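You operate a simulated robot arm through the tools that you are given. There is no shell and no other tool. Be economical: measure what you need, move in short steps, check, and stop when the job is done.

You run a simulated two-armed robot. Do the job below in one go: nothing can be reset, and whatever is moved stays where it is left.

## Task
Brush the dust off the clamped paperback's spine, free it and stand it in the empty rack slot.
Fine: lever fully back; spine up; the soft brush goes back. Set down upright: soft wooden brush. What is to be rubbed or washed off counts as gone when no trace of it is left.

Only the result counts: the job must be done as asked and must still hold three seconds after the hand-in. Knocking over, shifting, dropping, spilling or breaking anything else fails it.

## Robot
Two 7-joint arms with fingered hands on one trunk, on a base that drives. Base frame: it is fixed to the floor where the robot stands at the start and does not move with it; the origin is under the middle of the robot, x ahead of it, y to its left, z up. Readings come in cm, degrees, newtons and seconds.
The left shoulder is at the start at [7, 14.2, 113.9], the right one opposite. With the tool pointing down near the work surface each hand reaches from about 36 to 78 cm from the robot's upright axis, wherever it stands, measured 20 degrees to its own side. Places, roughly: lever of the book clamp [50, 0, 80]; rack slot by the book clamp [50, 20, 80]; soft wooden brush (4x9x5 cm) [50, -10, 80]. Payload 3.6 kg a hand.
The TCP of each hand is the grasp point between the finger pads, 2.5 cm short of the fingertips. In the tool frame z runs along the fingers and y along their closing line. The gripper opens to 8.8 cm. The gripper's body begins 2.9 cm behind the TCP. The gripper is a hand of 5 fingers: y runs from the thumb to the fingers, the wrist lies at [-1.3, -9.7, -16.2] in the tool frame, and closing takes about 1.5 s.
Orientation is that of the tool frame in the base frame, as [roll, pitch, yaw] about the fixed x, y, z axes, in that order (R = Rz(yaw) Ry(pitch) Rx(roll)). With the fingers straight down and the wrist toward the robot, the tool's x, y and z point along [0, 1, 0], [1, 0, 0] and [0, 0, -1] of the base frame.

## Interface
- The arms move only by the tool apply_moves. It takes "left_series", "right_series" or both (then of equal length, played together; a hand with none holds still); each is a list of rows, each a list of 6 numbers: the shift along the base's x, y, z in units of 400 mm (1.0 is 400 mm), then the turn, a rotation vector about the base's x, y, z in units of 180 degrees (1.0 is 180 degrees). In form: [[tx, ty, tz, wx, wy, wz], ...]. A call has 1 to 20 rows; each row is the pose to reach, as a shift and turn from the pose commanded when the call began. "left_claw" and "right_claw" are, for a hand that has rows, the closure in counts, from 0 (fully open) to 255 (shut), set as the call begins (left out, the last holds). A call with a number of a shift or a turn outside -1 to 1 is refused whole. A row lasts 0.2 s, in which the tool goes at most 5 cm and 8.6 degrees; a call with a longer step from one row to the next is refused whole, and so is a gripper value outside its range. Where a pose cannot be reached the arm comes as near as it can. A force on the tool above 80 N (or 10 N above the force at the start of the call, whichever is more), or a blocked arm, ends the call early, and 0.2 s more pass. Each finger travels about 7.2 cm/s and halts on what it meets, pressing with about 23 N; the grip force reading is that of the motor and also rises with nothing between the fingers. The clock runs only during rows and for 0.2 s after the last one: add rows that repeat a pose to give the fingers time. The reply holds the time, the measured pose of the TCP, the force on the tool along the base axes, the opening and the grip force, in the units named above and with some noise, with the torque about the TCP (base axes, N m) and any sound that the robot's microphone picked up.
- Cameras (640 x 400 px; columns grow to the right, rows downward): "scene" is now at [13.83, 0.71, 137.57]; the picture's right is [0.06, -1.00, 0.00], its down [-0.50, -0.03, -0.87] and it looks along [0.86, 0.06, -0.50] (base axes); focal length 214 px, centre (320, 200). "left" rides on the left gripper at [-5.9, -7.9, -10.5] in its tool frame; the picture's right is [-0.73, -0.32, 0.61], its down [0.62, -0.68, 0.38] and it looks along [0.29, 0.66, 0.70] (tool axes); focal length 234 px, centre (320, 200). "right" rides on the right gripper at [5.9, -7.9, -10.5] in its tool frame; the picture's right is [-0.73, 0.32, -0.61], its down [-0.62, -0.68, 0.38] and it looks along [-0.29, 0.66, 0.70] (tool axes); focal length 234 px, centre (320, 200). There is no depth. A picture from a camera that has moved, and an enlarged one, comes with that camera's place and axes in the base frame and with its lens.
- snapshot(camera): a new picture of that camera. It takes no simulated time.
- lift_body(by): slides the trunk up (or, below 0, down) by that many cm; the arms and the scene camera ride with it, the base frame stays. It gives what a move gives, with no picture.
- steer(legs): drives the robot by 1 to 6 legs, each [ahead, left, turn to the left] in cm, cm and degrees, along the robot's own axes; the way and the turn of a leg run together, so that a leg with both is an arc; at most 150 cm and 180 degrees a leg. The arms and the cameras ride along, it lands a little off, and it stops where it bumps. It gives what a move gives.
- finger_targets(index, middle, ring, little, thumb_bend, thumb_turn, hand): sets how far each is bent, from 0 (flat) to 1 (curled in); at 0.3 the hand is open as for a grip, at 0.7 the pads meet at the TCP. One left out holds its place. A second passes; each finger stops where it meets its share of the squeeze, and holds until it gets a number again. A gripper value or a shape takes the hand back. It gives what a move gives, with no picture; readings hold the bend of each and the force on index, middle, ring, little, thumb and palm. thumb_turn goes from beside the hand (0) to across from the fingers (1), as for a grip.
- grasp_type(shape, hand): the hand has 5 fingers and takes this shape, open, in about a second: jaw (thumb against the fingers, like two jaws); tri (thumb and two fingers); tip (a fingertip pinch); poke (one finger out to press); point (the index stretched); flat (the hand flat); cup (the hand cupped); fist (a fist). The gripper value then closes the fingers along that shape, each until it touches; the sizes above hold for jaw. It gives what a move gives, with no picture.
- turn_head(pan, tilt): turns the head with the scene camera to pan (to the left, within 86 degrees either way) and tilt (down, from -29 to 69), counted from straight ahead of the robot. It gives what a move gives.
- zoom(camera, box): a new picture of the part [left, top, right, bottom] of that camera's present view, enlarged. It takes no simulated time.
- finish_job(): hands the job in; it is judged then, once.

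Go step by step. Nothing tells you exact positions but the pictures and the camera data: compare them with the known pose of the tool, close in by small moves and look again before you grip or let go. The budget is 120 turns and 108 pictures, counting those below and the enlarged ones. Unless the task says otherwise, let go and move clear before handing in, and close with one line.

The tools are called as a command line: name --argument value ..., lists and objects as JSON in quotes. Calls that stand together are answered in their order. apply_moves: Moves the arms, as the interface text tells. Its arguments: {"type":"object","properties":{"left_series":{"type":"array"},"left_claw":{"type":"number"},"right_series":{"type":"array"},"right_claw":{"type":"number"}},"required":[]} The other tools are called the same way: lift_body (by) slides the trunk up or down; grasp_type (shape, hand) gives the hand a shape; finger_targets (index, middle, ring, little, thumb_bend, thumb_turn, hand) moves the fingers one by one; steer (legs) drives the base; turn_head (pan, tilt) turns the head that bears the scene camera; snapshot (camera) takes a picture; zoom (camera, box) takes an enlarged picture of a part of a camera's view; finish_job () hands the job in.

At the start:

```text
t: 0.0
left_ee_pos: [52.57, 25.32, 129.68]
left_tool_rot: [-179.9, -0.1, 90.1]
left_force: [0.3, -0.1, -0.2]
left_wrist_torque: [0.02, 0.01, 0.0]
left_width: 8.76
left_grip_force: 0.0
left_shape: jaw
left_bend: [0.3, 0.3, 0.3, 0.3, 0.3, 0.98]
left_finger forces: [0.1, 0.0, 0.0, 0.0, 0.0, 0.1]
right_ee_pos: [55.44, -14.6, 114.67]
right_tool_rot: [179.9, 0.0, 90.0]
right_force: [-0.3, 0.2, 1.4]
right_wrist_torque: [-0.01, -0.04, 0.02]
right_width: 8.78
right_grip_force: 0.1
right_shape: jaw
right_bend: [0.3, 0.3, 0.3, 0.3, 0.3, 0.98]
right_finger forces: [0.1, 0.0, 0.1, 0.0, 0.0, 0.1]
trunk travel left (down, up): [-67.5, 26.5]
robot x, y, heading: [0.12, -0.14, -0.1]
head pan, tilt: [3.7, 30.1]
```

scene: 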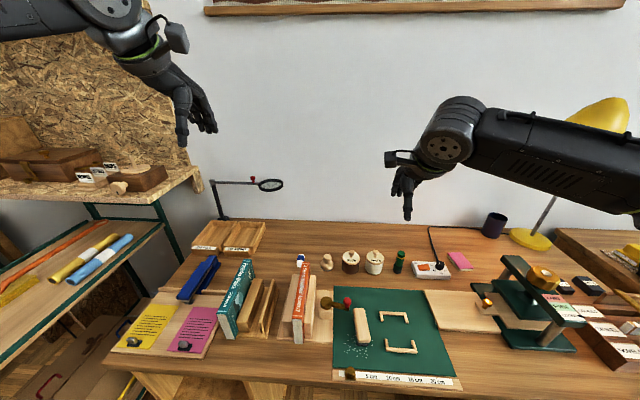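
right: 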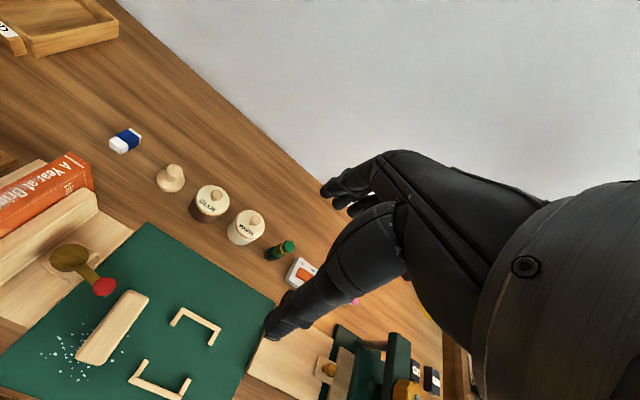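
left: 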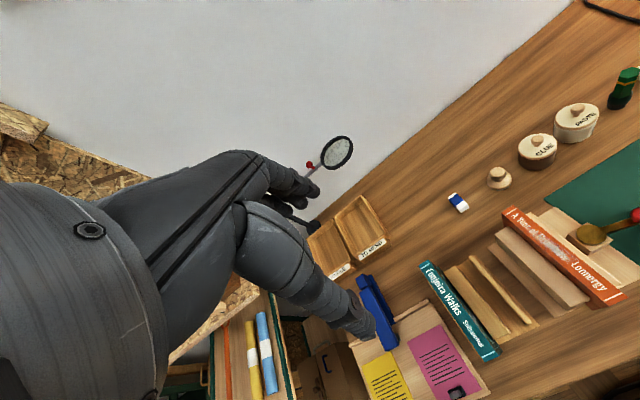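

I see the orange paperback in the clamp, with the lever (brass knob, red tip) to its right, the brush on the green mat and the empty slot left of the book. I'll zoom in for measurements.

zoom --camera "scene" --box '[210, 240, 370, 360]'

zoom --camera "left" --box '[400, 180, 640, 370]'

zoom --camera "right" --box '[0, 140, 240, 400]'

```text
3.33 times, centred on (290, 300) of scene
camera zoom: at [13.83, 0.71, 137.57], right [0.06, -1.0, 0.0], down [-0.5, -0.03, -0.87], along [0.86, 0.06, -0.5], focal length 715 px, centre (420, -133)
```

zoom: 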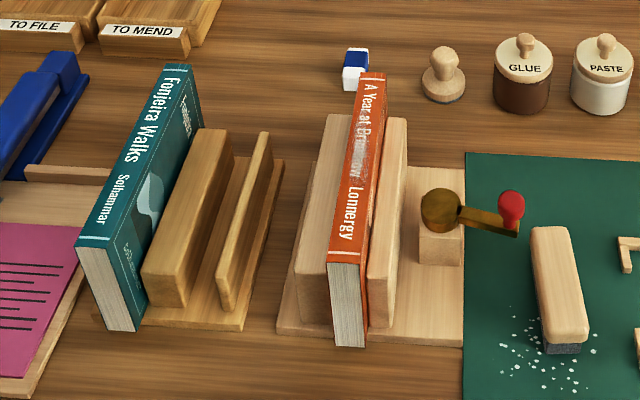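

```text
2.11 times, centred on (520, 275) of left
camera zoom: at [44.58, 19.4, 140.14], right [-0.32, -0.73, -0.61], down [-0.68, 0.62, -0.38], along [0.66, 0.29, -0.7], focal length 493 px, centre (-101, 42)
```

zoom: 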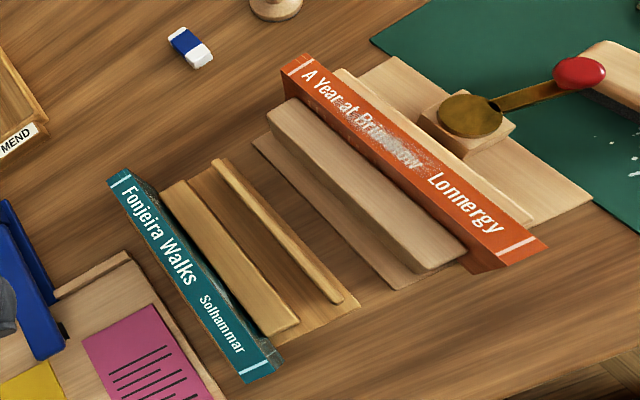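

```text
1.54 times, centred on (120, 270) of right
camera zoom: at [47.65, -8.7, 125.26], right [0.32, -0.73, 0.61], down [-0.68, -0.62, -0.38], along [0.66, -0.29, -0.7], focal length 360 px, centre (628, 92)
```

zoom: 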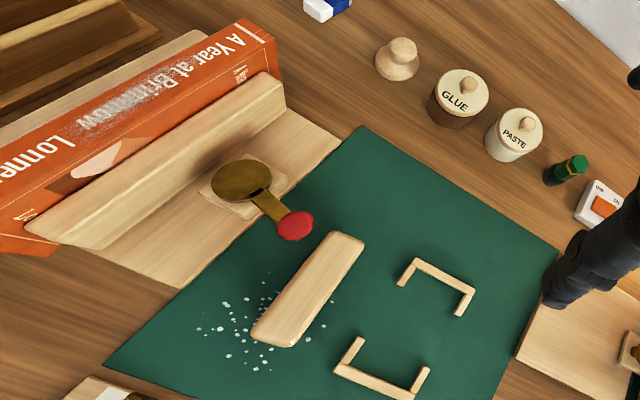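

The brush lies at about (46.3,-7.9), running along x. The lever's disc is at about (52,1.6,81) with its knob at (51,-4,84), and the spine runs x 43–61 at y≈8, z≈87. I'll turn the right hand so it closes along y and bring it above the brush, which also gives me a closer view.

apply_moves --right_series '[[-0.0202, 0.015, -0.0402, 0, 0, 0.0454], [-0.0404, 0.03, -0.0804, 0, 0, 0.0909], [-0.0606, 0.045, -0.1206, 0, 0, 0.1363], [-0.0808, 0.06, -0.1608, 0, 0, 0.1818], [-0.101, 0.075, -0.201, 0, 0, 0.2272], [-0.1212, 0.09, -0.2412, 0, 0, 0.2727], [-0.1414, 0.105, -0.2814, 0, 0, 0.3181], [-0.1616, 0.12, -0.3216, 0, 0, 0.3636], [-0.1818, 0.135, -0.3618, 0, 0, 0.409], [-0.202, 0.15, -0.402, 0, 0, 0.4545], [-0.2225, 0.165, -0.4425, 0, 0, 0.5]]' --right_claw 0

snapshot --camera "right"

snapshot --camera "scene"

```text
t: 2.4
left_ee_pos: [52.61, 25.42, 129.65]
left_tool_rot: [180.0, 0.0, 90.0]
left_force: [-1.6, 0.4, 0.0]
left_wrist_torque: [0.03, -0.03, 0.01]
left_width: 8.74
left_grip_force: 0.1
left_shape: jaw
left_bend: [0.3, 0.3, 0.3, 0.3, 0.3, 0.98]
left_finger forces: [0.1, 0.0, 0.1, 0.1, 0.0, 0.0]
right_ee_pos: [46.54, -7.97, 97.04]
right_tool_rot: [-179.9, -0.1, -179.8]
right_force: [0.5, 0.1, 0.1]
right_wrist_torque: [-0.01, 0.01, -0.05]
right_width: 8.77
right_grip_force: 0.0
right_shape: jaw
right_bend: [0.3, 0.3, 0.3, 0.3, 0.3, 0.98]
right_finger forces: [0.0, 0.0, 0.0, 0.0, 0.1, 0.0]
trunk travel left (down, up): [-67.5, 26.5]
robot x, y, heading: [-0.35, 0.06, -0.1]
head pan, tilt: [3.7, 30.1]
```

```text
101 pictures are left
camera right: at [40.82, -15.95, 107.62], right [0.73, 0.32, 0.61], down [0.62, -0.68, -0.38], along [0.29, 0.66, -0.7], focal length 234 px, centre (320, 200)
```

right: 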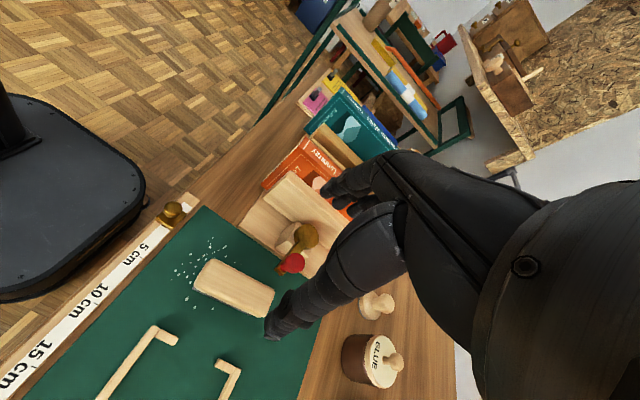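

```text
100 pictures are left
camera scene: at [13.85, 0.72, 137.57], right [0.06, -1.0, 0.0], down [-0.5, -0.03, -0.87], along [0.86, 0.06, -0.5], focal length 214 px, centre (320, 200)
```

scene: 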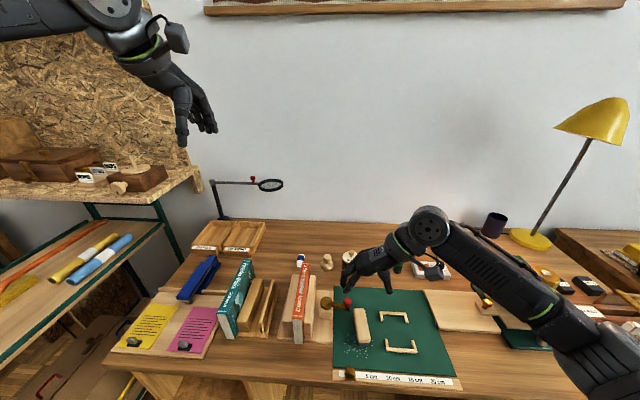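

The hand is above the brush. I'll zoom in on the brush and lever.

zoom --camera "right" --box '[160, 130, 400, 330]'

zoom --camera "scene" --box '[300, 270, 400, 370]'

```text
2.00 times, centred on (280, 230) of right
camera zoom: at [40.82, -15.95, 107.62], right [0.73, 0.32, 0.61], down [0.62, -0.68, -0.38], along [0.29, 0.66, -0.7], focal length 468 px, centre (400, 140)
```

zoom: 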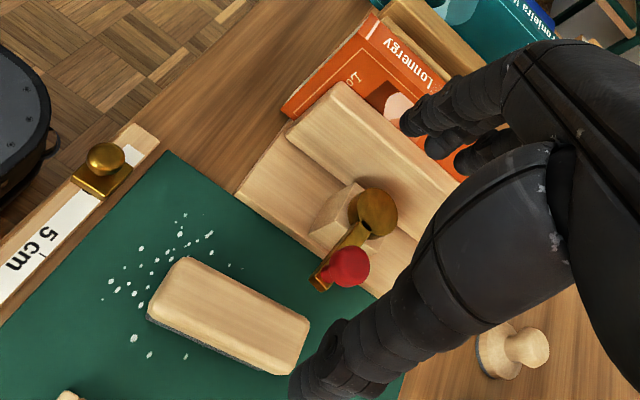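

```text
4.00 times, centred on (350, 320) of scene
camera zoom: at [13.85, 0.72, 137.57], right [0.06, -1.0, 0.0], down [-0.5, -0.03, -0.87], along [0.86, 0.06, -0.5], focal length 858 px, centre (200, -280)
```

zoom: 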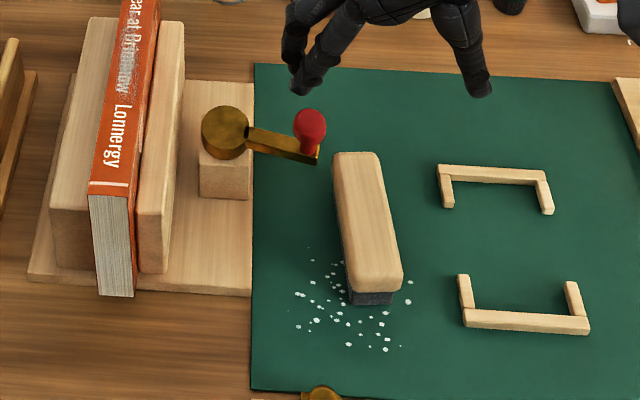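

The brush is centred near (47.3,-8.2,80.5) and turned about 5°. The four-finger side would come close to the red knob, so I'll try the tri shape and look at it.

grasp_type --shape "tri" --hand "right"

snapshot --camera "right"

zoom --camera "scene" --box '[320, 210, 480, 310]'

```text
t: 3.3
left_ee_pos: [52.63, 25.36, 129.73]
left_tool_rot: [180.0, 0.0, 90.0]
left_force: [0.7, 0.0, 0.3]
left_wrist_torque: [-0.03, 0.01, -0.01]
left_width: 8.78
left_grip_force: 0.0
left_shape: jaw
left_bend: [0.3, 0.3, 0.3, 0.3, 0.3, 0.98]
left_finger forces: [0.1, 0.0, 0.0, 0.0, 0.1, 0.1]
right_ee_pos: [46.58, -7.99, 96.99]
right_tool_rot: [180.0, 0.1, 179.9]
right_force: [-0.2, -0.6, 1.4]
right_wrist_torque: [0.01, 0.01, 0.0]
right_width: 8.78
right_grip_force: 0.1
right_shape: tri
right_bend: [0.3, 0.3, 0.99, 0.99, 0.3, 0.98]
right_finger forces: [0.0, 0.1, 0.0, 0.0, 0.0, 0.0]
trunk travel left (down, up): [-67.5, 26.5]
robot x, y, heading: [0.21, 0.11, 0.1]
head pan, tilt: [3.7, 30.1]
```

```text
97 pictures are left
camera right: at [40.79, -15.94, 107.66], right [0.73, 0.32, 0.61], down [0.62, -0.68, -0.38], along [0.29, 0.66, -0.7], focal length 234 px, centre (320, 200)
```

right: 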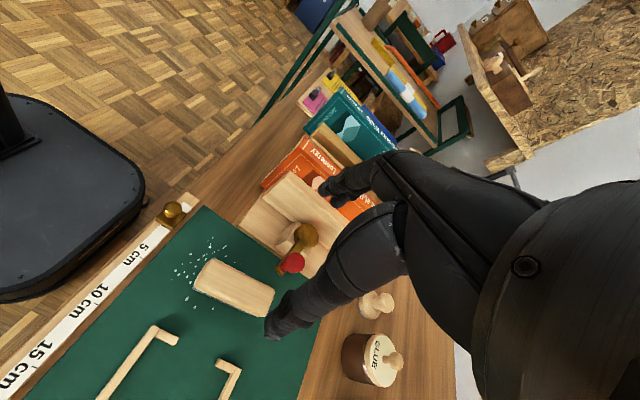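

```text
4.00 times, centred on (400, 260) of scene
camera zoom: at [13.83, 0.71, 137.57], right [0.06, -1.0, 0.0], down [-0.5, -0.03, -0.87], along [0.86, 0.06, -0.5], focal length 858 px, centre (0, -40)
```

zoom: 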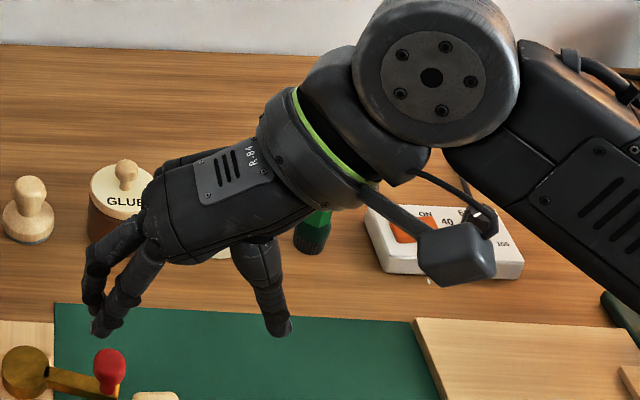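

The ring and little fingers are curled away. I'll go down to z=86 above the brush's near part and check.

apply_moves --right_series '[[-0.0388, -0.0113, -0.09, 0, 0, 0.0278], [-0.0388, -0.0113, -0.18, 0, 0, 0.0278], [-0.0388, -0.0113, -0.275, 0, 0, 0.0278], [-0.0388, -0.0113, -0.275, 0, 0, 0.0278]]'

snapshot --camera "right"

zoom --camera "scene" --box '[310, 260, 430, 350]'

```text
t: 4.3
left_ee_pos: [52.56, 25.29, 129.74]
left_tool_rot: [180.0, 0.0, 90.1]
left_force: [0.3, 0.0, -0.8]
left_wrist_torque: [-0.02, -0.02, 0.02]
left_width: 8.77
left_grip_force: 0.0
left_shape: jaw
left_bend: [0.3, 0.3, 0.3, 0.3, 0.3, 0.98]
left_finger forces: [0.0, 0.1, 0.0, 0.0, 0.0, 0.0]
right_ee_pos: [45.42, -8.55, 86.02]
right_tool_rot: [179.9, 0.0, -175.2]
right_force: [-0.1, -0.3, 0.3]
right_wrist_torque: [-0.03, 0.01, -0.02]
right_width: 8.77
right_grip_force: 0.1
right_shape: tri
right_bend: [0.3, 0.3, 0.99, 0.99, 0.3, 0.98]
right_finger forces: [0.1, 0.0, 0.1, 0.1, 0.0, 0.0]
trunk travel left (down, up): [-67.5, 26.5]
robot x, y, heading: [0.06, 0.43, -0.1]
head pan, tilt: [3.7, 30.1]
```

```text
95 pictures are left
camera right: at [40.24, -16.89, 96.52], right [0.7, 0.38, 0.61], down [0.68, -0.63, -0.38], along [0.23, 0.68, -0.7], focal length 234 px, centre (320, 200)
```

right: 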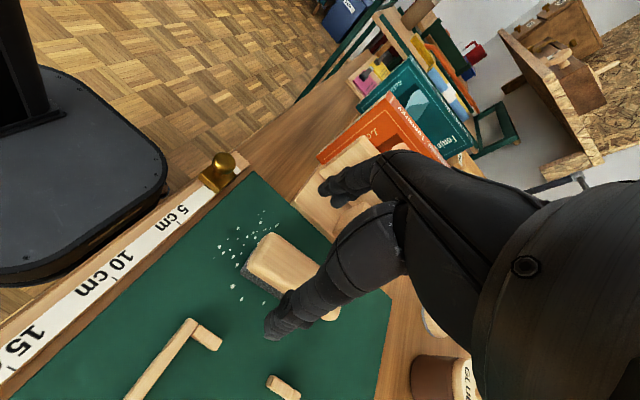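

```text
4.44 times, centred on (370, 305) of scene
camera zoom: at [13.81, 0.71, 137.57], right [0.06, -1.0, 0.0], down [-0.5, -0.03, -0.87], along [0.86, 0.06, -0.5], focal length 953 px, centre (98, -267)
```

zoom: 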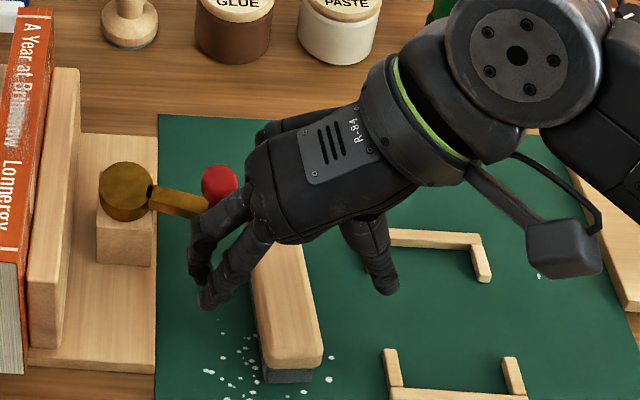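

The knuckles will pass close to the knob, so I'll tilt the hand about 15° to bring its +x side up and back, then lower it partway.

apply_moves --right_series '[[-0.01, 0.0025, 0, 0, -0.042, 0], [-0.022, 0.0025, 0, 0, -0.0833, 0], [-0.022, 0.0025, -0.045, 0, -0.0833, 0], [-0.022, 0.0025, -0.08, 0, -0.0833, 0], [-0.022, 0.0025, -0.08, 0, -0.0833, 0]]'

zoom --camera "scene" --box '[310, 260, 430, 350]'

zoom --camera "right" --box '[200, 130, 440, 330]'

```text
t: 5.5
left_ee_pos: [52.49, 25.33, 129.68]
left_tool_rot: [-179.9, 0.0, 90.0]
left_force: [0.2, -0.5, 0.1]
left_wrist_torque: [0.0, 0.03, 0.0]
left_width: 8.78
left_grip_force: 0.1
left_shape: jaw
left_bend: [0.3, 0.3, 0.3, 0.3, 0.3, 0.98]
left_finger forces: [0.0, 0.1, 0.0, 0.0, 0.0, 0.1]
right_ee_pos: [44.28, -8.27, 82.77]
right_tool_rot: [-178.6, 14.9, -174.8]
right_force: [-0.7, -0.7, 0.0]
right_wrist_torque: [-0.01, -0.01, 0.0]
right_width: 8.77
right_grip_force: 0.0
right_shape: tri
right_bend: [0.3, 0.3, 0.99, 0.99, 0.3, 0.98]
right_finger forces: [0.0, 0.0, 0.0, 0.0, 0.0, 0.1]
trunk travel left (down, up): [-67.5, 26.5]
robot x, y, heading: [0.21, 0.41, 0.2]
head pan, tilt: [3.7, 30.1]
```

```text
4.44 times, centred on (370, 305) of scene
camera zoom: at [13.82, 0.71, 137.57], right [0.06, -1.0, 0.0], down [-0.5, -0.03, -0.87], along [0.86, 0.06, -0.5], focal length 953 px, centre (98, -267)
```

zoom: 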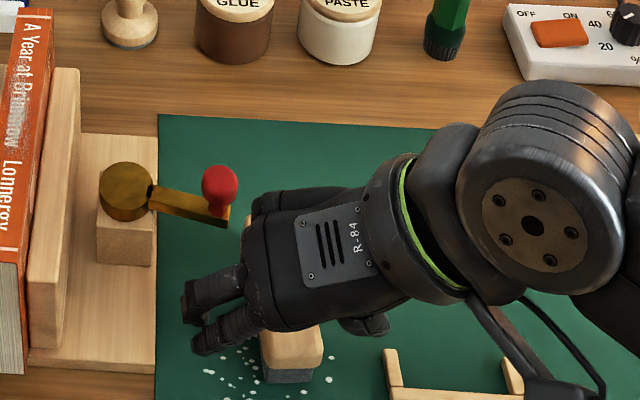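

```text
2.00 times, centred on (320, 230) of right
camera zoom: at [36.63, -16.69, 91.61], right [0.51, 0.38, 0.77], down [0.76, -0.63, -0.19], along [0.4, 0.68, -0.61], focal length 468 px, centre (320, 140)
```

zoom: 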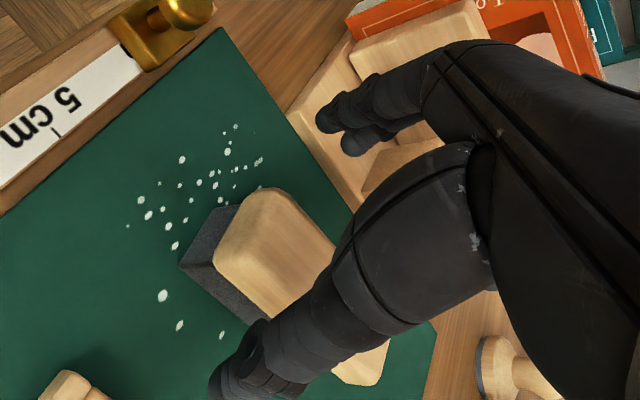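

The knob is clear now. Both cameras put the brush's top nearer z≈79.5. I'll lower to about z=79.8 and then close.

apply_moves --right_series '[[0.008, -0.004, -0.025, 0, 0, 0], [0.01, -0.005, -0.05, 0, 0, 0], [0.01, -0.005, -0.074, 0, 0, 0], [0.01, -0.005, -0.074, 0, 0, 0]]'

zoom --camera "scene" --box '[310, 260, 430, 350]'

zoom --camera "right" --box '[200, 130, 440, 330]'

```text
t: 6.5
left_ee_pos: [52.63, 25.25, 129.59]
left_tool_rot: [179.9, 0.0, 90.0]
left_force: [0.3, 0.6, -0.7]
left_wrist_torque: [0.02, -0.02, 0.0]
left_width: 8.79
left_grip_force: 0.0
left_shape: jaw
left_bend: [0.3, 0.3, 0.3, 0.3, 0.3, 0.98]
left_finger forces: [0.0, 0.0, 0.0, 0.1, 0.0, 0.0]
right_ee_pos: [44.56, -8.5, 79.86]
right_tool_rot: [-178.6, 14.9, -174.9]
right_force: [-0.7, 0.3, -0.6]
right_wrist_torque: [0.02, -0.01, 0.01]
right_width: 8.77
right_grip_force: 0.1
right_shape: tri
right_bend: [0.3, 0.3, 0.99, 0.99, 0.3, 0.98]
right_finger forces: [0.0, 0.0, 0.0, 0.0, 0.1, 0.1]
trunk travel left (down, up): [-67.5, 26.5]
robot x, y, heading: [0.07, 0.07, -0.1]
head pan, tilt: [3.7, 30.1]
```

```text
4.44 times, centred on (370, 305) of scene
camera zoom: at [13.82, 0.71, 137.57], right [0.06, -1.0, 0.0], down [-0.5, -0.03, -0.87], along [0.86, 0.06, -0.5], focal length 953 px, centre (98, -267)
```

zoom: 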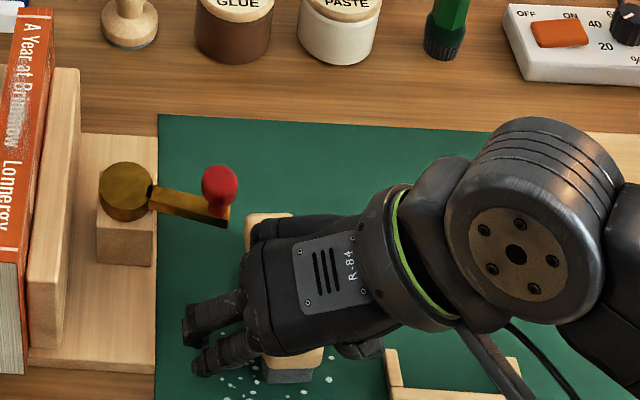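

```text
2.00 times, centred on (320, 230) of right
camera zoom: at [36.94, -16.88, 88.72], right [0.51, 0.38, 0.77], down [0.76, -0.63, -0.19], along [0.4, 0.68, -0.61], focal length 468 px, centre (320, 140)
```

zoom: 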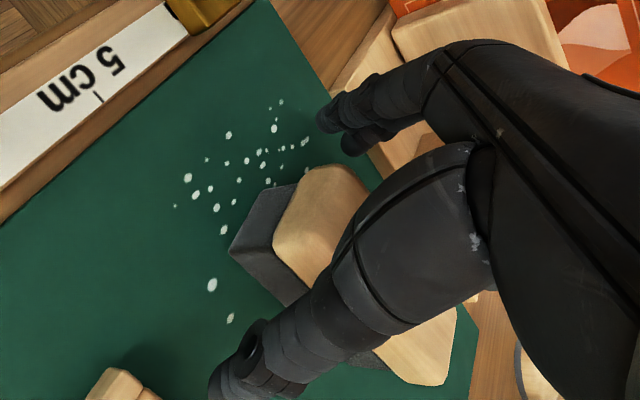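

Everything lines up with no contact so far, so I'll close the grip.

apply_moves --right_series '[[0, 0, 0, 0, 0, 0], [0, 0, 0, 0, 0, 0], [0, 0, 0, 0, 0, 0], [0, 0, 0, 0, 0, 0], [0, 0, 0, 0, 0, 0], [0, 0, 0, 0, 0, 0], [0, 0, 0, 0, 0, 0], [0, 0, 0, 0, 0, 0]]' --right_claw 255

zoom --camera "scene" --box '[310, 260, 430, 350]'

zoom --camera "right" --box '[200, 130, 440, 330]'

```text
t: 8.3
left_ee_pos: [52.58, 25.27, 129.57]
left_tool_rot: [180.0, 0.0, 89.9]
left_force: [-0.6, -0.8, 0.0]
left_wrist_torque: [0.02, -0.01, -0.01]
left_width: 8.74
left_grip_force: 0.1
left_shape: jaw
left_bend: [0.3, 0.3, 0.3, 0.3, 0.3, 0.98]
left_finger forces: [0.1, 0.1, 0.0, 0.0, 0.0, 0.0]
right_ee_pos: [44.64, -8.5, 79.75]
right_tool_rot: [-178.7, 15.0, -174.9]
right_force: [-0.4, -1.2, -0.2]
right_wrist_torque: [0.03, 0.03, 0.01]
right_width: 2.6
right_grip_force: 22.5
right_shape: tri
right_bend: [0.74, 0.55, 1.0, 1.0, 0.76, 1.0]
right_finger forces: [10.8, 9.2, 0.1, 0.0, 19.6, 0.0]
trunk travel left (down, up): [-67.5, 26.5]
robot x, y, heading: [-0.23, 0.45, -0.3]
head pan, tilt: [3.7, 30.1]
```

```text
4.44 times, centred on (370, 305) of scene
camera zoom: at [13.83, 0.71, 137.57], right [0.06, -1.0, 0.0], down [-0.5, -0.03, -0.87], along [0.86, 0.06, -0.5], focal length 953 px, centre (98, -267)
```

zoom: 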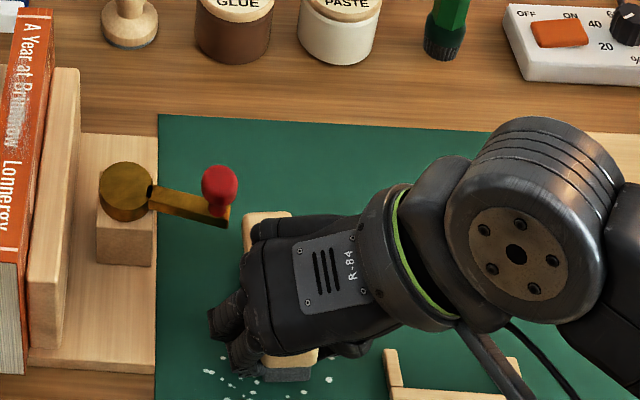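

```text
2.00 times, centred on (320, 230) of right
camera zoom: at [36.95, -16.88, 88.74], right [0.51, 0.38, 0.77], down [0.76, -0.62, -0.19], along [0.4, 0.68, -0.61], focal length 468 px, centre (320, 140)
```

zoom: 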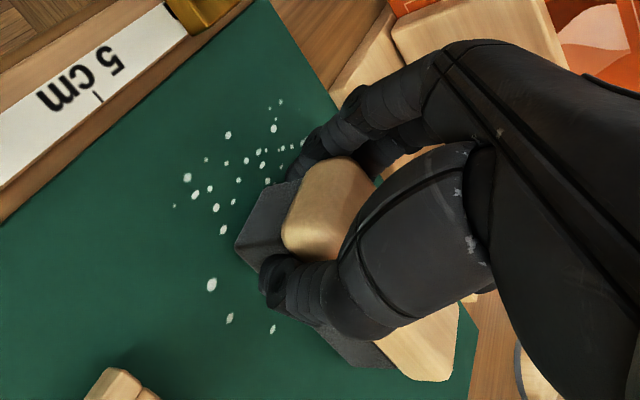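

The grip holds, with forces on both fingers, though the index sits near the brush's end. I'll test it with a small lift.

apply_moves --right_series '[[0, 0, 0.01, 0, 0, 0], [0, 0, 0.02, 0, 0, 0], [0, 0, 0.025, 0, 0, 0], [0, 0, 0.025, 0, 0, 0]]'

zoom --camera "right" --box '[200, 130, 440, 330]'

zoom --camera "scene" --box '[310, 260, 430, 350]'

```text
t: 9.3
left_ee_pos: [52.51, 25.2, 129.67]
left_tool_rot: [179.9, 0.1, 90.1]
left_force: [-0.7, -0.3, 0.6]
left_wrist_torque: [0.01, 0.03, -0.03]
left_width: 8.78
left_grip_force: 0.0
left_shape: jaw
left_bend: [0.3, 0.3, 0.3, 0.3, 0.3, 0.98]
left_finger forces: [0.0, 0.1, 0.0, 0.1, 0.0, 0.1]
right_ee_pos: [44.58, -8.53, 80.96]
right_tool_rot: [-178.7, 14.9, -174.9]
right_force: [-0.1, 0.4, -1.2]
right_wrist_torque: [0.02, 0.02, -0.01]
right_width: 2.61
right_grip_force: 22.5
right_shape: tri
right_bend: [0.74, 0.55, 1.0, 1.0, 0.76, 1.0]
right_finger forces: [10.7, 9.2, 0.0, 0.0, 19.8, 0.1]
trunk travel left (down, up): [-67.5, 26.5]
robot x, y, heading: [0.38, -0.28, -0.1]
head pan, tilt: [3.7, 30.1]
```

```text
2.00 times, centred on (320, 230) of right
camera zoom: at [36.91, -16.9, 89.79], right [0.51, 0.38, 0.77], down [0.76, -0.62, -0.19], along [0.4, 0.68, -0.61], focal length 468 px, centre (320, 140)
```

zoom: 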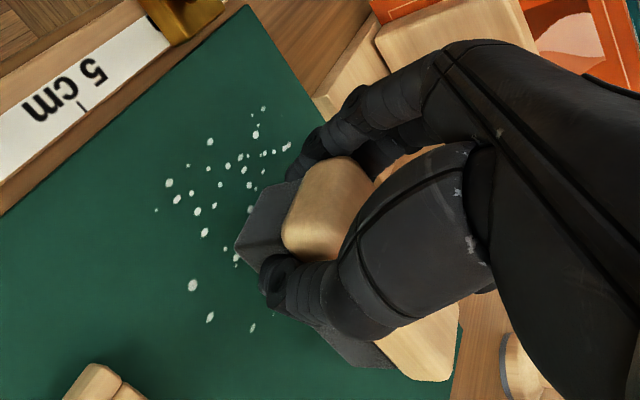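

```text
4.44 times, centred on (370, 305) of scene
camera zoom: at [13.83, 0.71, 137.57], right [0.06, -1.0, 0.0], down [-0.5, -0.03, -0.87], along [0.86, 0.06, -0.5], focal length 953 px, centre (98, -267)
```

zoom: 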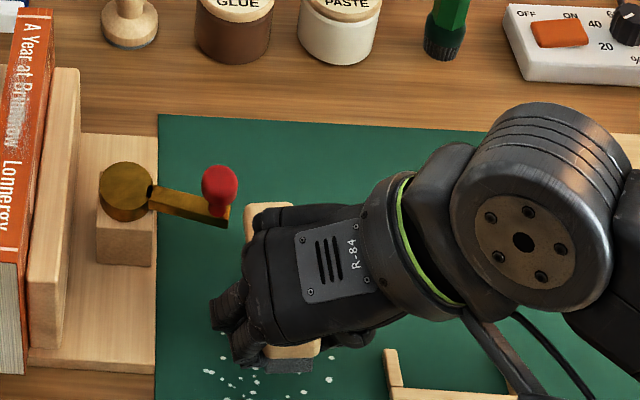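

The brush moves rigidly with the hand. Its home TCP pose is (44.6,-8.5,79.8). I'll lift it, carry it over the spine and hover about 2 cm above.

apply_moves --right_series '[[0, 0, 0.1, 0, 0, 0], [0, 0, 0.2, 0, 0, 0], [0, 0, 0.3, 0, 0, 0], [0, 0.1, 0.31, 0, 0, -0.006], [0.02, 0.2, 0.31, 0, 0, -0.012], [0.04, 0.3, 0.31, 0, 0, -0.018], [0.055, 0.4125, 0.31, 0, 0, -0.022], [0.055, 0.4125, 0.31, 0, 0, -0.022]]'

zoom --camera "scene" --box '[250, 240, 370, 330]'

snapshot --camera "right"

zoom --camera "left" --box '[400, 150, 640, 350]'

```text
t: 11.1
left_ee_pos: [52.64, 25.13, 129.91]
left_tool_rot: [-180.0, -0.1, 89.9]
left_force: [0.1, -1.2, -0.5]
left_wrist_torque: [0.0, -0.02, 0.03]
left_width: 8.77
left_grip_force: 0.1
left_shape: jaw
left_bend: [0.3, 0.3, 0.3, 0.3, 0.3, 0.98]
left_finger forces: [0.0, 0.0, 0.1, 0.0, 0.0, 0.0]
right_ee_pos: [46.55, 8.14, 93.22]
right_tool_rot: [-178.7, 15.0, -178.9]
right_force: [0.6, 0.1, -1.3]
right_wrist_torque: [0.01, 0.01, -0.02]
right_width: 2.59
right_grip_force: 23.1
right_shape: tri
right_bend: [0.74, 0.55, 1.0, 1.0, 0.76, 1.0]
right_finger forces: [10.7, 10.0, 0.0, 0.1, 20.4, 0.0]
trunk travel left (down, up): [-67.5, 26.5]
robot x, y, heading: [0.22, 0.15, -0.5]
head pan, tilt: [3.7, 30.1]
```

```text
4.44 times, centred on (310, 285) of scene
camera zoom: at [13.81, 0.58, 137.57], right [0.06, -1.0, 0.0], down [-0.5, -0.03, -0.87], along [0.86, 0.06, -0.5], focal length 953 px, centre (364, -178)
```

zoom: 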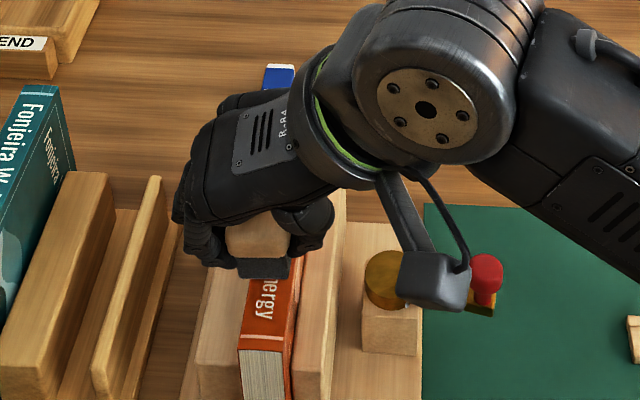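

```text
84 pictures are left
camera right: at [38.34, 0.3, 102.21], right [0.54, 0.35, 0.77], down [0.71, -0.68, -0.19], along [0.45, 0.65, -0.61], focal length 234 px, centre (320, 200)
```

right: 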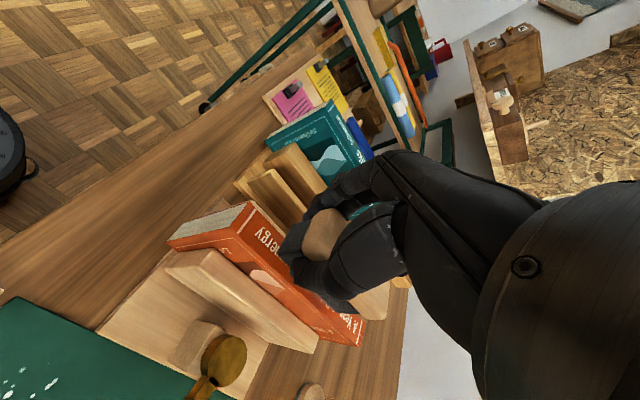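

```text
2.00 times, centred on (520, 250) of left
camera zoom: at [44.56, 19.26, 140.17], right [-0.32, -0.73, -0.61], down [-0.68, 0.62, -0.38], along [0.66, 0.29, -0.7], focal length 468 px, centre (-80, 100)
```

zoom: 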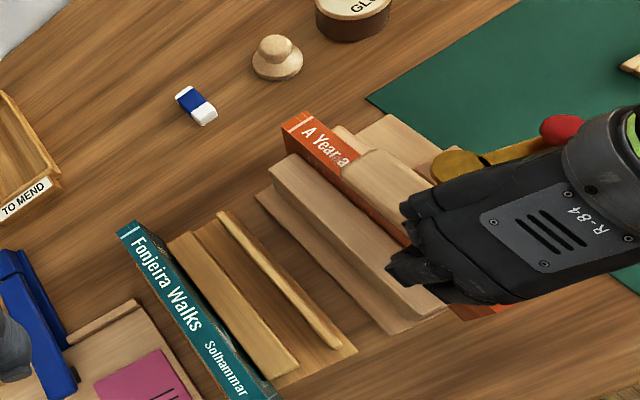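

The brush sits over the spine. I'll lower it in small steps and watch the force.

apply_moves --right_series '[[0, 0, -0.015, 0, 0, 0], [0, 0, -0.03, 0, 0, 0], [0, 0, -0.045, 0, 0, 0], [0, 0, -0.045, 0, 0, 0]]'

zoom --camera "right" --box '[160, 180, 400, 360]'

```text
t: 12.1
left_ee_pos: [52.32, 25.29, 129.88]
left_tool_rot: [180.0, 0.1, 89.9]
left_force: [-0.1, -0.4, 0.2]
left_wrist_torque: [0.0, 0.01, -0.02]
left_width: 8.77
left_grip_force: 0.0
left_shape: jaw
left_bend: [0.3, 0.3, 0.3, 0.3, 0.3, 0.98]
left_finger forces: [0.0, 0.0, 0.0, 0.0, 0.0, 0.0]
right_ee_pos: [46.5, 7.99, 91.57]
right_tool_rot: [-178.8, 15.1, -178.9]
right_force: [1.0, -0.4, 16.9]
right_wrist_torque: [0.22, -0.08, -0.07]
right_width: 2.66
right_grip_force: 23.1
right_shape: tri
right_bend: [0.74, 0.55, 1.0, 1.0, 0.76, 1.0]
right_finger forces: [12.8, 11.1, 0.0, 0.0, 23.6, 0.0]
trunk travel left (down, up): [-67.5, 26.5]
robot x, y, heading: [-0.16, 0.03, 0.1]
head pan, tilt: [3.7, 30.1]
```

```text
2.22 times, centred on (280, 270) of right
camera zoom: at [38.3, 0.22, 100.46], right [0.54, 0.35, 0.77], down [0.71, -0.68, -0.19], along [0.45, 0.65, -0.61], focal length 520 px, centre (409, 44)
```

zoom: 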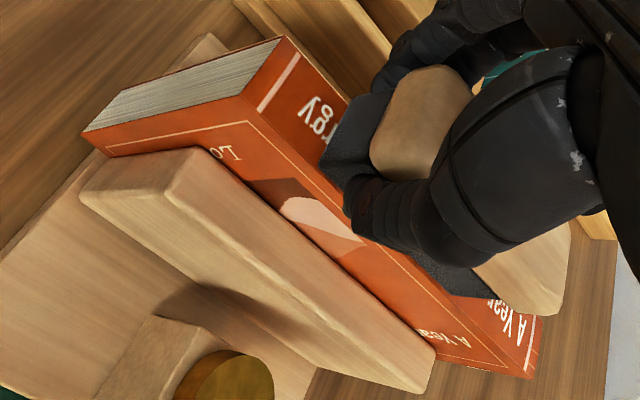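

The bristles press on the spine with about 17 N. I'll ease off slightly and stroke along the spine.

apply_moves --right_series '[[0, 0, 0.002, 0, 0, 0], [0.03, 0, 0.002, 0, 0, 0], [0.06, 0, 0.002, 0, 0, 0], [0.09, 0, 0.002, 0, 0, 0], [0.12, 0, 0.002, 0, 0, 0], [0.15, 0, 0.002, 0, 0, 0], [0.18, 0, 0.002, 0, 0, 0], [0.21, 0, 0.002, 0, 0, 0], [0.18, 0, 0.002, 0, 0, 0], [0.15, 0, 0.002, 0, 0, 0], [0.12, 0, 0.002, 0, 0, 0], [0.09, 0, 0.002, 0, 0, 0], [0.06, 0, 0.002, 0, 0, 0], [0.03, 0, 0.002, 0, 0, 0], [0, 0, 0.002, 0, 0, 0]]'

zoom --camera "left" --box '[400, 150, 640, 350]'

zoom --camera "right" --box '[160, 180, 400, 360]'

```text
t: 15.3
left_ee_pos: [52.5, 25.19, 129.87]
left_tool_rot: [179.9, 0.0, 90.0]
left_force: [-0.2, -0.1, 1.3]
left_wrist_torque: [0.0, 0.04, 0.0]
left_width: 8.77
left_grip_force: 0.0
left_shape: jaw
left_bend: [0.3, 0.3, 0.3, 0.3, 0.3, 0.98]
left_finger forces: [0.0, 0.0, 0.0, 0.0, 0.1, 0.1]
right_ee_pos: [46.56, 7.92, 91.55]
right_tool_rot: [-178.7, 15.0, -178.8]
right_force: [4.6, 0.9, 15.2]
right_wrist_torque: [0.22, -0.13, -0.07]
right_width: 2.68
right_grip_force: 22.5
right_shape: tri
right_bend: [0.74, 0.55, 1.0, 1.0, 0.75, 1.0]
right_finger forces: [12.5, 12.0, 0.1, 0.0, 24.0, 0.0]
trunk travel left (down, up): [-67.5, 26.5]
robot x, y, heading: [-0.35, 0.21, -0.1]
head pan, tilt: [3.7, 30.1]
```

```text
2.00 times, centred on (520, 250) of left
camera zoom: at [44.42, 19.36, 140.2], right [-0.32, -0.73, -0.61], down [-0.68, 0.62, -0.38], along [0.66, 0.29, -0.69], focal length 468 px, centre (-80, 100)
```

zoom: 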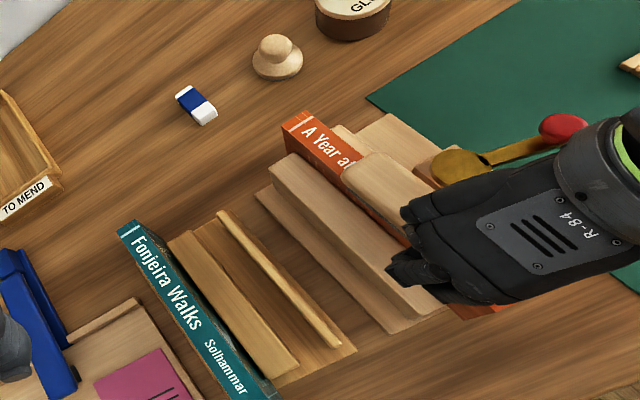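

```text
2.22 times, centred on (280, 270) of right
camera zoom: at [38.27, 0.13, 100.41], right [0.54, 0.35, 0.77], down [0.71, -0.68, -0.19], along [0.45, 0.65, -0.61], focal length 520 px, centre (409, 44)
```

zoom: 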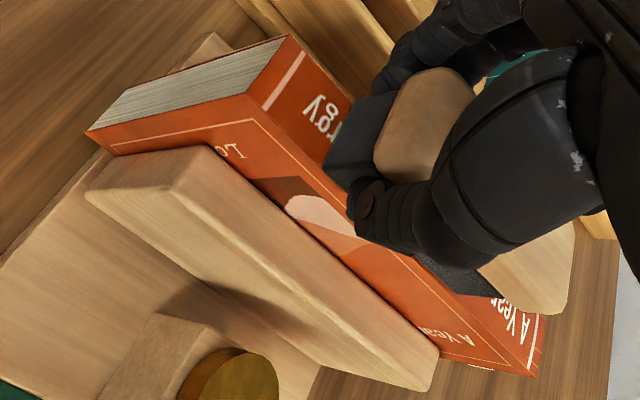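

It is working. I'll do more passes with small sideways offsets, then lift off and look.

apply_moves --right_series '[[0.05, 0.01, 0, 0, 0, 0], [0.1, 0.01, 0, 0, 0, 0], [0.15, 0.01, 0, 0, 0, 0], [0.21, 0.01, 0, 0, 0, 0], [0.15, 0.01, 0, 0, 0, 0], [0.1, 0.01, 0, 0, 0, 0], [0.05, 0.01, 0, 0, 0, 0], [0, 0, 0, 0, 0, 0], [0.0, -0.01, 0, 0, 0, 0], [0.05, -0.01, 0, 0, 0, 0], [0.1, -0.01, 0, 0, 0, 0], [0.15, -0.01, 0, 0, 0, 0], [0.21, -0.01, 0, 0, 0, 0], [0.15, -0.01, 0, 0, 0, 0], [0.1, -0.01, 0, 0, 0, 0], [0.05, 0, 0, 0, 0, 0], [0, 0, 0, 0, 0, 0], [0, 0, 0.06, 0, 0, 0], [-0.03, -0.1, 0.1, 0, 0, 0], [-0.03, -0.2, 0.1, 0, 0, 0]]'

zoom --camera "left" --box '[490, 180, 640, 320]'

zoom --camera "scene" --box '[250, 240, 370, 350]'

```text
t: 19.5
left_ee_pos: [52.44, 25.22, 129.68]
left_tool_rot: [180.0, -0.1, 90.1]
left_force: [0.2, 0.3, 0.5]
left_wrist_torque: [0.02, 0.01, 0.0]
left_width: 8.76
left_grip_force: 0.0
left_shape: jaw
left_bend: [0.3, 0.3, 0.3, 0.3, 0.3, 0.98]
left_finger forces: [0.0, 0.1, 0.1, 0.1, 0.0, 0.0]
right_ee_pos: [45.43, -0.05, 95.45]
right_tool_rot: [-178.8, 15.0, -178.9]
right_force: [-0.4, 0.6, -0.6]
right_wrist_torque: [0.02, 0.04, -0.02]
right_width: 2.63
right_grip_force: 22.9
right_shape: tri
right_bend: [0.74, 0.55, 1.0, 1.0, 0.76, 1.0]
right_finger forces: [10.7, 9.7, 0.0, 0.1, 20.6, 0.1]
trunk travel left (down, up): [-67.5, 26.5]
robot x, y, heading: [-0.14, 0.15, -0.0]
head pan, tilt: [3.7, 30.1]
```

```text
2.86 times, centred on (565, 250) of left
camera zoom: at [44.55, 19.23, 140.17], right [-0.32, -0.73, -0.61], down [-0.68, 0.62, -0.38], along [0.66, 0.29, -0.7], focal length 669 px, centre (-380, 57)
```

zoom: 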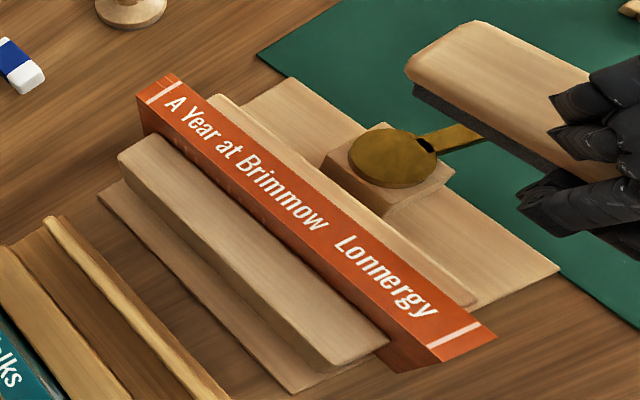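

```text
3.64 times, centred on (310, 295) of scene
camera zoom: at [13.8, 0.54, 137.57], right [0.06, -1.0, 0.0], down [-0.5, -0.03, -0.87], along [0.86, 0.06, -0.5], focal length 780 px, centre (356, -146)
```

zoom: 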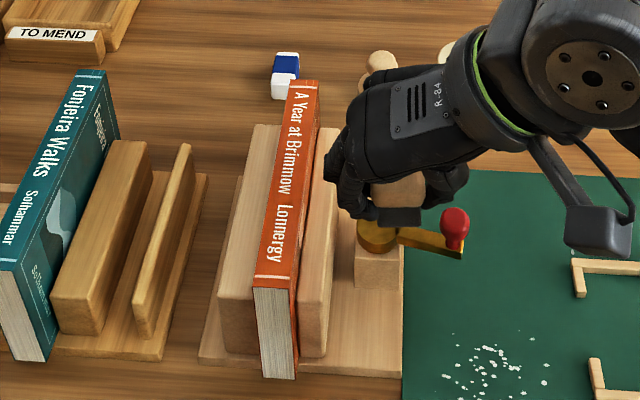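

The spine looks clean. I'll check at higher magnification for traces.

zoom --camera "left" --box '[520, 200, 610, 260]'

zoom --camera "scene" --box '[285, 255, 325, 320]'

```text
6.67 times, centred on (565, 230) of left
camera zoom: at [44.55, 19.23, 140.17], right [-0.32, -0.73, -0.61], down [-0.68, 0.62, -0.38], along [0.66, 0.29, -0.7], focal length 1561 px, centre (-1313, 0)
```

zoom: 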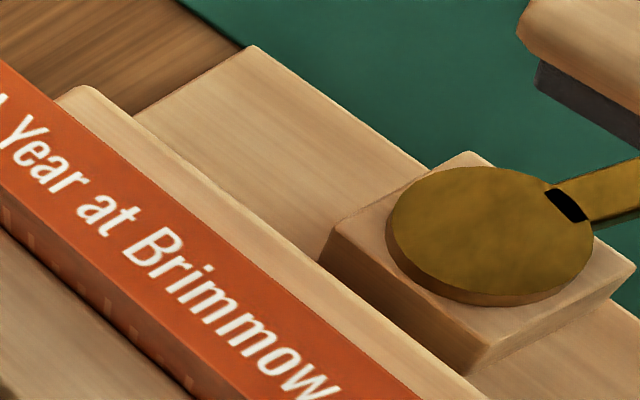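

```text
6.15 times, centred on (305, 288) of scene
camera zoom: at [13.8, 0.54, 137.57], right [0.06, -1.0, 0.0], down [-0.5, -0.03, -0.87], along [0.86, 0.06, -0.5], focal length 1320 px, centre (412, -338)
```

zoom: 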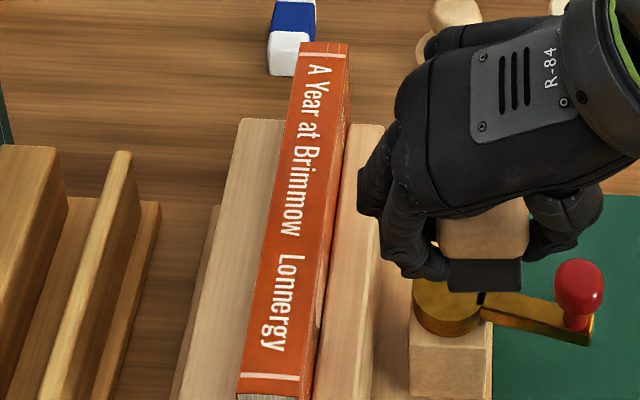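

The dust is gone. I'll carry the brush back to its home spot and lower it to just above the mat.

apply_moves --right_series '[[-0.01, -0.1, 0, 0, 0, 0.011], [-0.021, -0.211, 0, 0, 0, 0.022], [-0.021, -0.211, -0.1, 0, 0, 0.022], [-0.021, -0.211, -0.2, 0, 0, 0.022], [-0.021, -0.211, -0.3, 0, 0, 0.022], [-0.021, -0.211, -0.34, 0, 0, 0.022], [-0.021, -0.211, -0.371, 0, 0, 0.022], [-0.021, -0.211, -0.371, 0, 0, 0.022]]'

zoom --camera "right" --box '[200, 130, 440, 330]'

zoom --camera "scene" --box '[310, 260, 430, 350]'

```text
t: 21.3
left_ee_pos: [52.62, 25.3, 129.79]
left_tool_rot: [180.0, 0.1, 90.0]
left_force: [-0.4, 0.3, 0.3]
left_wrist_torque: [0.02, -0.01, -0.06]
left_width: 8.76
left_grip_force: 0.1
left_shape: jaw
left_bend: [0.3, 0.3, 0.3, 0.3, 0.3, 0.98]
left_finger forces: [0.1, 0.0, 0.1, 0.0, 0.0, 0.1]
right_ee_pos: [44.6, -8.32, 80.74]
right_tool_rot: [-178.7, 14.9, -174.9]
right_force: [0.3, 0.0, -0.5]
right_wrist_torque: [0.0, 0.05, -0.01]
right_width: 2.63
right_grip_force: 22.9
right_shape: tri
right_bend: [0.74, 0.55, 1.0, 1.0, 0.76, 1.0]
right_finger forces: [10.5, 9.7, 0.0, 0.0, 20.4, 0.0]
trunk travel left (down, up): [-67.5, 26.5]
robot x, y, heading: [-0.16, -0.03, -0.1]
head pan, tilt: [3.7, 30.1]
```

```text
2.00 times, centred on (320, 230) of right
camera zoom: at [37.02, -16.81, 89.6], right [0.51, 0.38, 0.77], down [0.76, -0.62, -0.19], along [0.4, 0.68, -0.61], focal length 468 px, centre (320, 140)
```

zoom: 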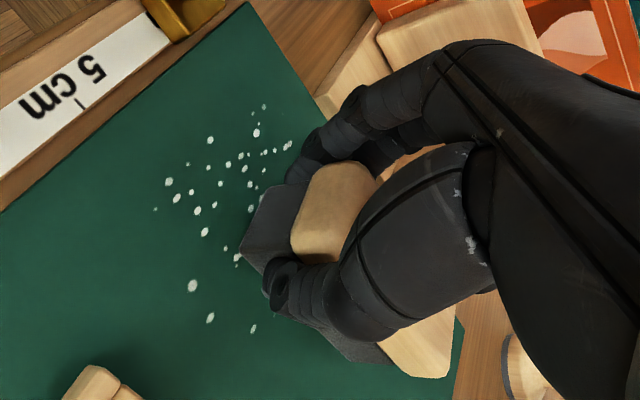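

```text
4.44 times, centred on (370, 305) of scene
camera zoom: at [13.84, 0.72, 137.57], right [0.06, -1.0, 0.0], down [-0.5, -0.03, -0.87], along [0.86, 0.06, -0.5], focal length 953 px, centre (98, -267)
```

zoom: 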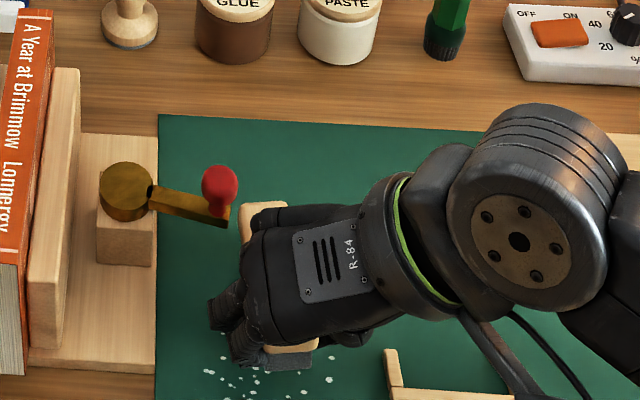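

The brush has shifted only slightly in the grip. I'll lower it until it touches the mat.

apply_moves --right_series '[[0, -0.003, -0.01, 0, 0, 0], [0, -0.003, -0.017, 0, 0, 0], [0, -0.003, -0.017, 0, 0, 0]]'

```text
t: 22.1
left_ee_pos: [52.6, 25.28, 129.7]
left_tool_rot: [-180.0, -0.1, 90.0]
left_force: [-0.1, 0.5, 0.7]
left_wrist_torque: [-0.01, 0.02, -0.03]
left_width: 8.75
left_grip_force: 0.1
left_shape: jaw
left_bend: [0.3, 0.3, 0.3, 0.3, 0.3, 0.98]
left_finger forces: [0.1, 0.1, 0.0, 0.0, 0.0, 0.1]
right_ee_pos: [44.74, -8.53, 80.15]
right_tool_rot: [-178.7, 14.9, -174.8]
right_force: [-0.2, -0.3, -1.4]
right_wrist_torque: [-0.02, 0.03, 0.04]
right_width: 2.65
right_grip_force: 23.1
right_shape: tri
right_bend: [0.74, 0.55, 1.0, 1.0, 0.76, 1.0]
right_finger forces: [10.6, 9.6, 0.0, 0.1, 20.4, 0.0]
trunk travel left (down, up): [-67.5, 26.5]
robot x, y, heading: [0.08, 0.03, 0.3]
head pan, tilt: [3.7, 30.1]
```

apply_moves --right_series '[[0, 0, -0.006, 0, 0, 0], [0, 0, -0.011, 0, 0, 0], [0, 0, -0.011, 0, 0, 0]]'

```text
t: 22.9
left_ee_pos: [52.4, 25.38, 129.67]
left_tool_rot: [-179.9, 0.0, 89.9]
left_force: [-0.4, -0.7, -0.6]
left_wrist_torque: [-0.01, 0.02, -0.01]
left_width: 8.75
left_grip_force: 0.1
left_shape: jaw
left_bend: [0.3, 0.3, 0.3, 0.3, 0.3, 0.98]
left_finger forces: [0.0, 0.0, 0.0, 0.0, 0.0, 0.0]
right_ee_pos: [44.83, -8.55, 79.5]
right_tool_rot: [-178.7, 14.9, -174.8]
right_force: [-1.6, 0.4, -0.4]
right_wrist_torque: [-0.03, -0.01, -0.02]
right_width: 2.63
right_grip_force: 23.2
right_shape: tri
right_bend: [0.74, 0.55, 1.0, 1.0, 0.76, 1.0]
right_finger forces: [10.3, 9.9, 0.0, 0.0, 20.6, 0.0]
trunk travel left (down, up): [-67.5, 26.5]
robot x, y, heading: [0.01, 0.06, 0.1]
head pan, tilt: [3.7, 30.1]
```

There's no contact yet, so I'll keep lowering in small steps.

apply_moves --right_series '[[0, 0, -0.004, 0, 0, 0], [0, 0, -0.007, 0, 0, 0], [0, 0, -0.007, 0, 0, 0]]'

zoom --camera "right" --box '[200, 130, 440, 330]'

```text
t: 23.7
left_ee_pos: [52.29, 25.33, 129.82]
left_tool_rot: [179.9, 0.0, 90.0]
left_force: [-0.4, -0.1, 0.0]
left_wrist_torque: [0.01, -0.01, 0.01]
left_width: 8.77
left_grip_force: 0.1
left_shape: jaw
left_bend: [0.3, 0.3, 0.3, 0.3, 0.3, 0.98]
left_finger forces: [0.0, 0.0, 0.0, 0.0, 0.1, 0.1]
right_ee_pos: [44.73, -8.54, 79.41]
right_tool_rot: [-178.7, 15.1, -174.9]
right_force: [0.0, -2.0, 12.0]
right_wrist_torque: [0.09, -0.08, -0.03]
right_width: 2.66
right_grip_force: 22.5
right_shape: tri
right_bend: [0.74, 0.55, 1.0, 1.0, 0.75, 1.0]
right_finger forces: [11.2, 10.8, 0.1, 0.0, 24.0, 0.1]
trunk travel left (down, up): [-67.5, 26.5]
robot x, y, heading: [-0.05, -0.1, -0.2]
head pan, tilt: [3.7, 30.1]
```

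```text
2.00 times, centred on (320, 230) of right
camera zoom: at [37.0, -16.97, 88.26], right [0.51, 0.38, 0.77], down [0.76, -0.62, -0.19], along [0.41, 0.68, -0.61], focal length 468 px, centre (320, 140)
```

zoom: 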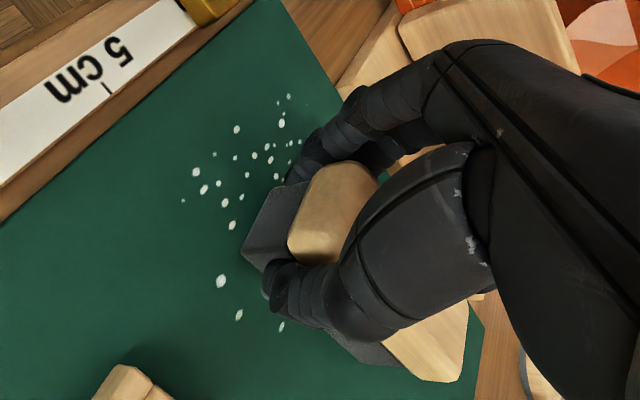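

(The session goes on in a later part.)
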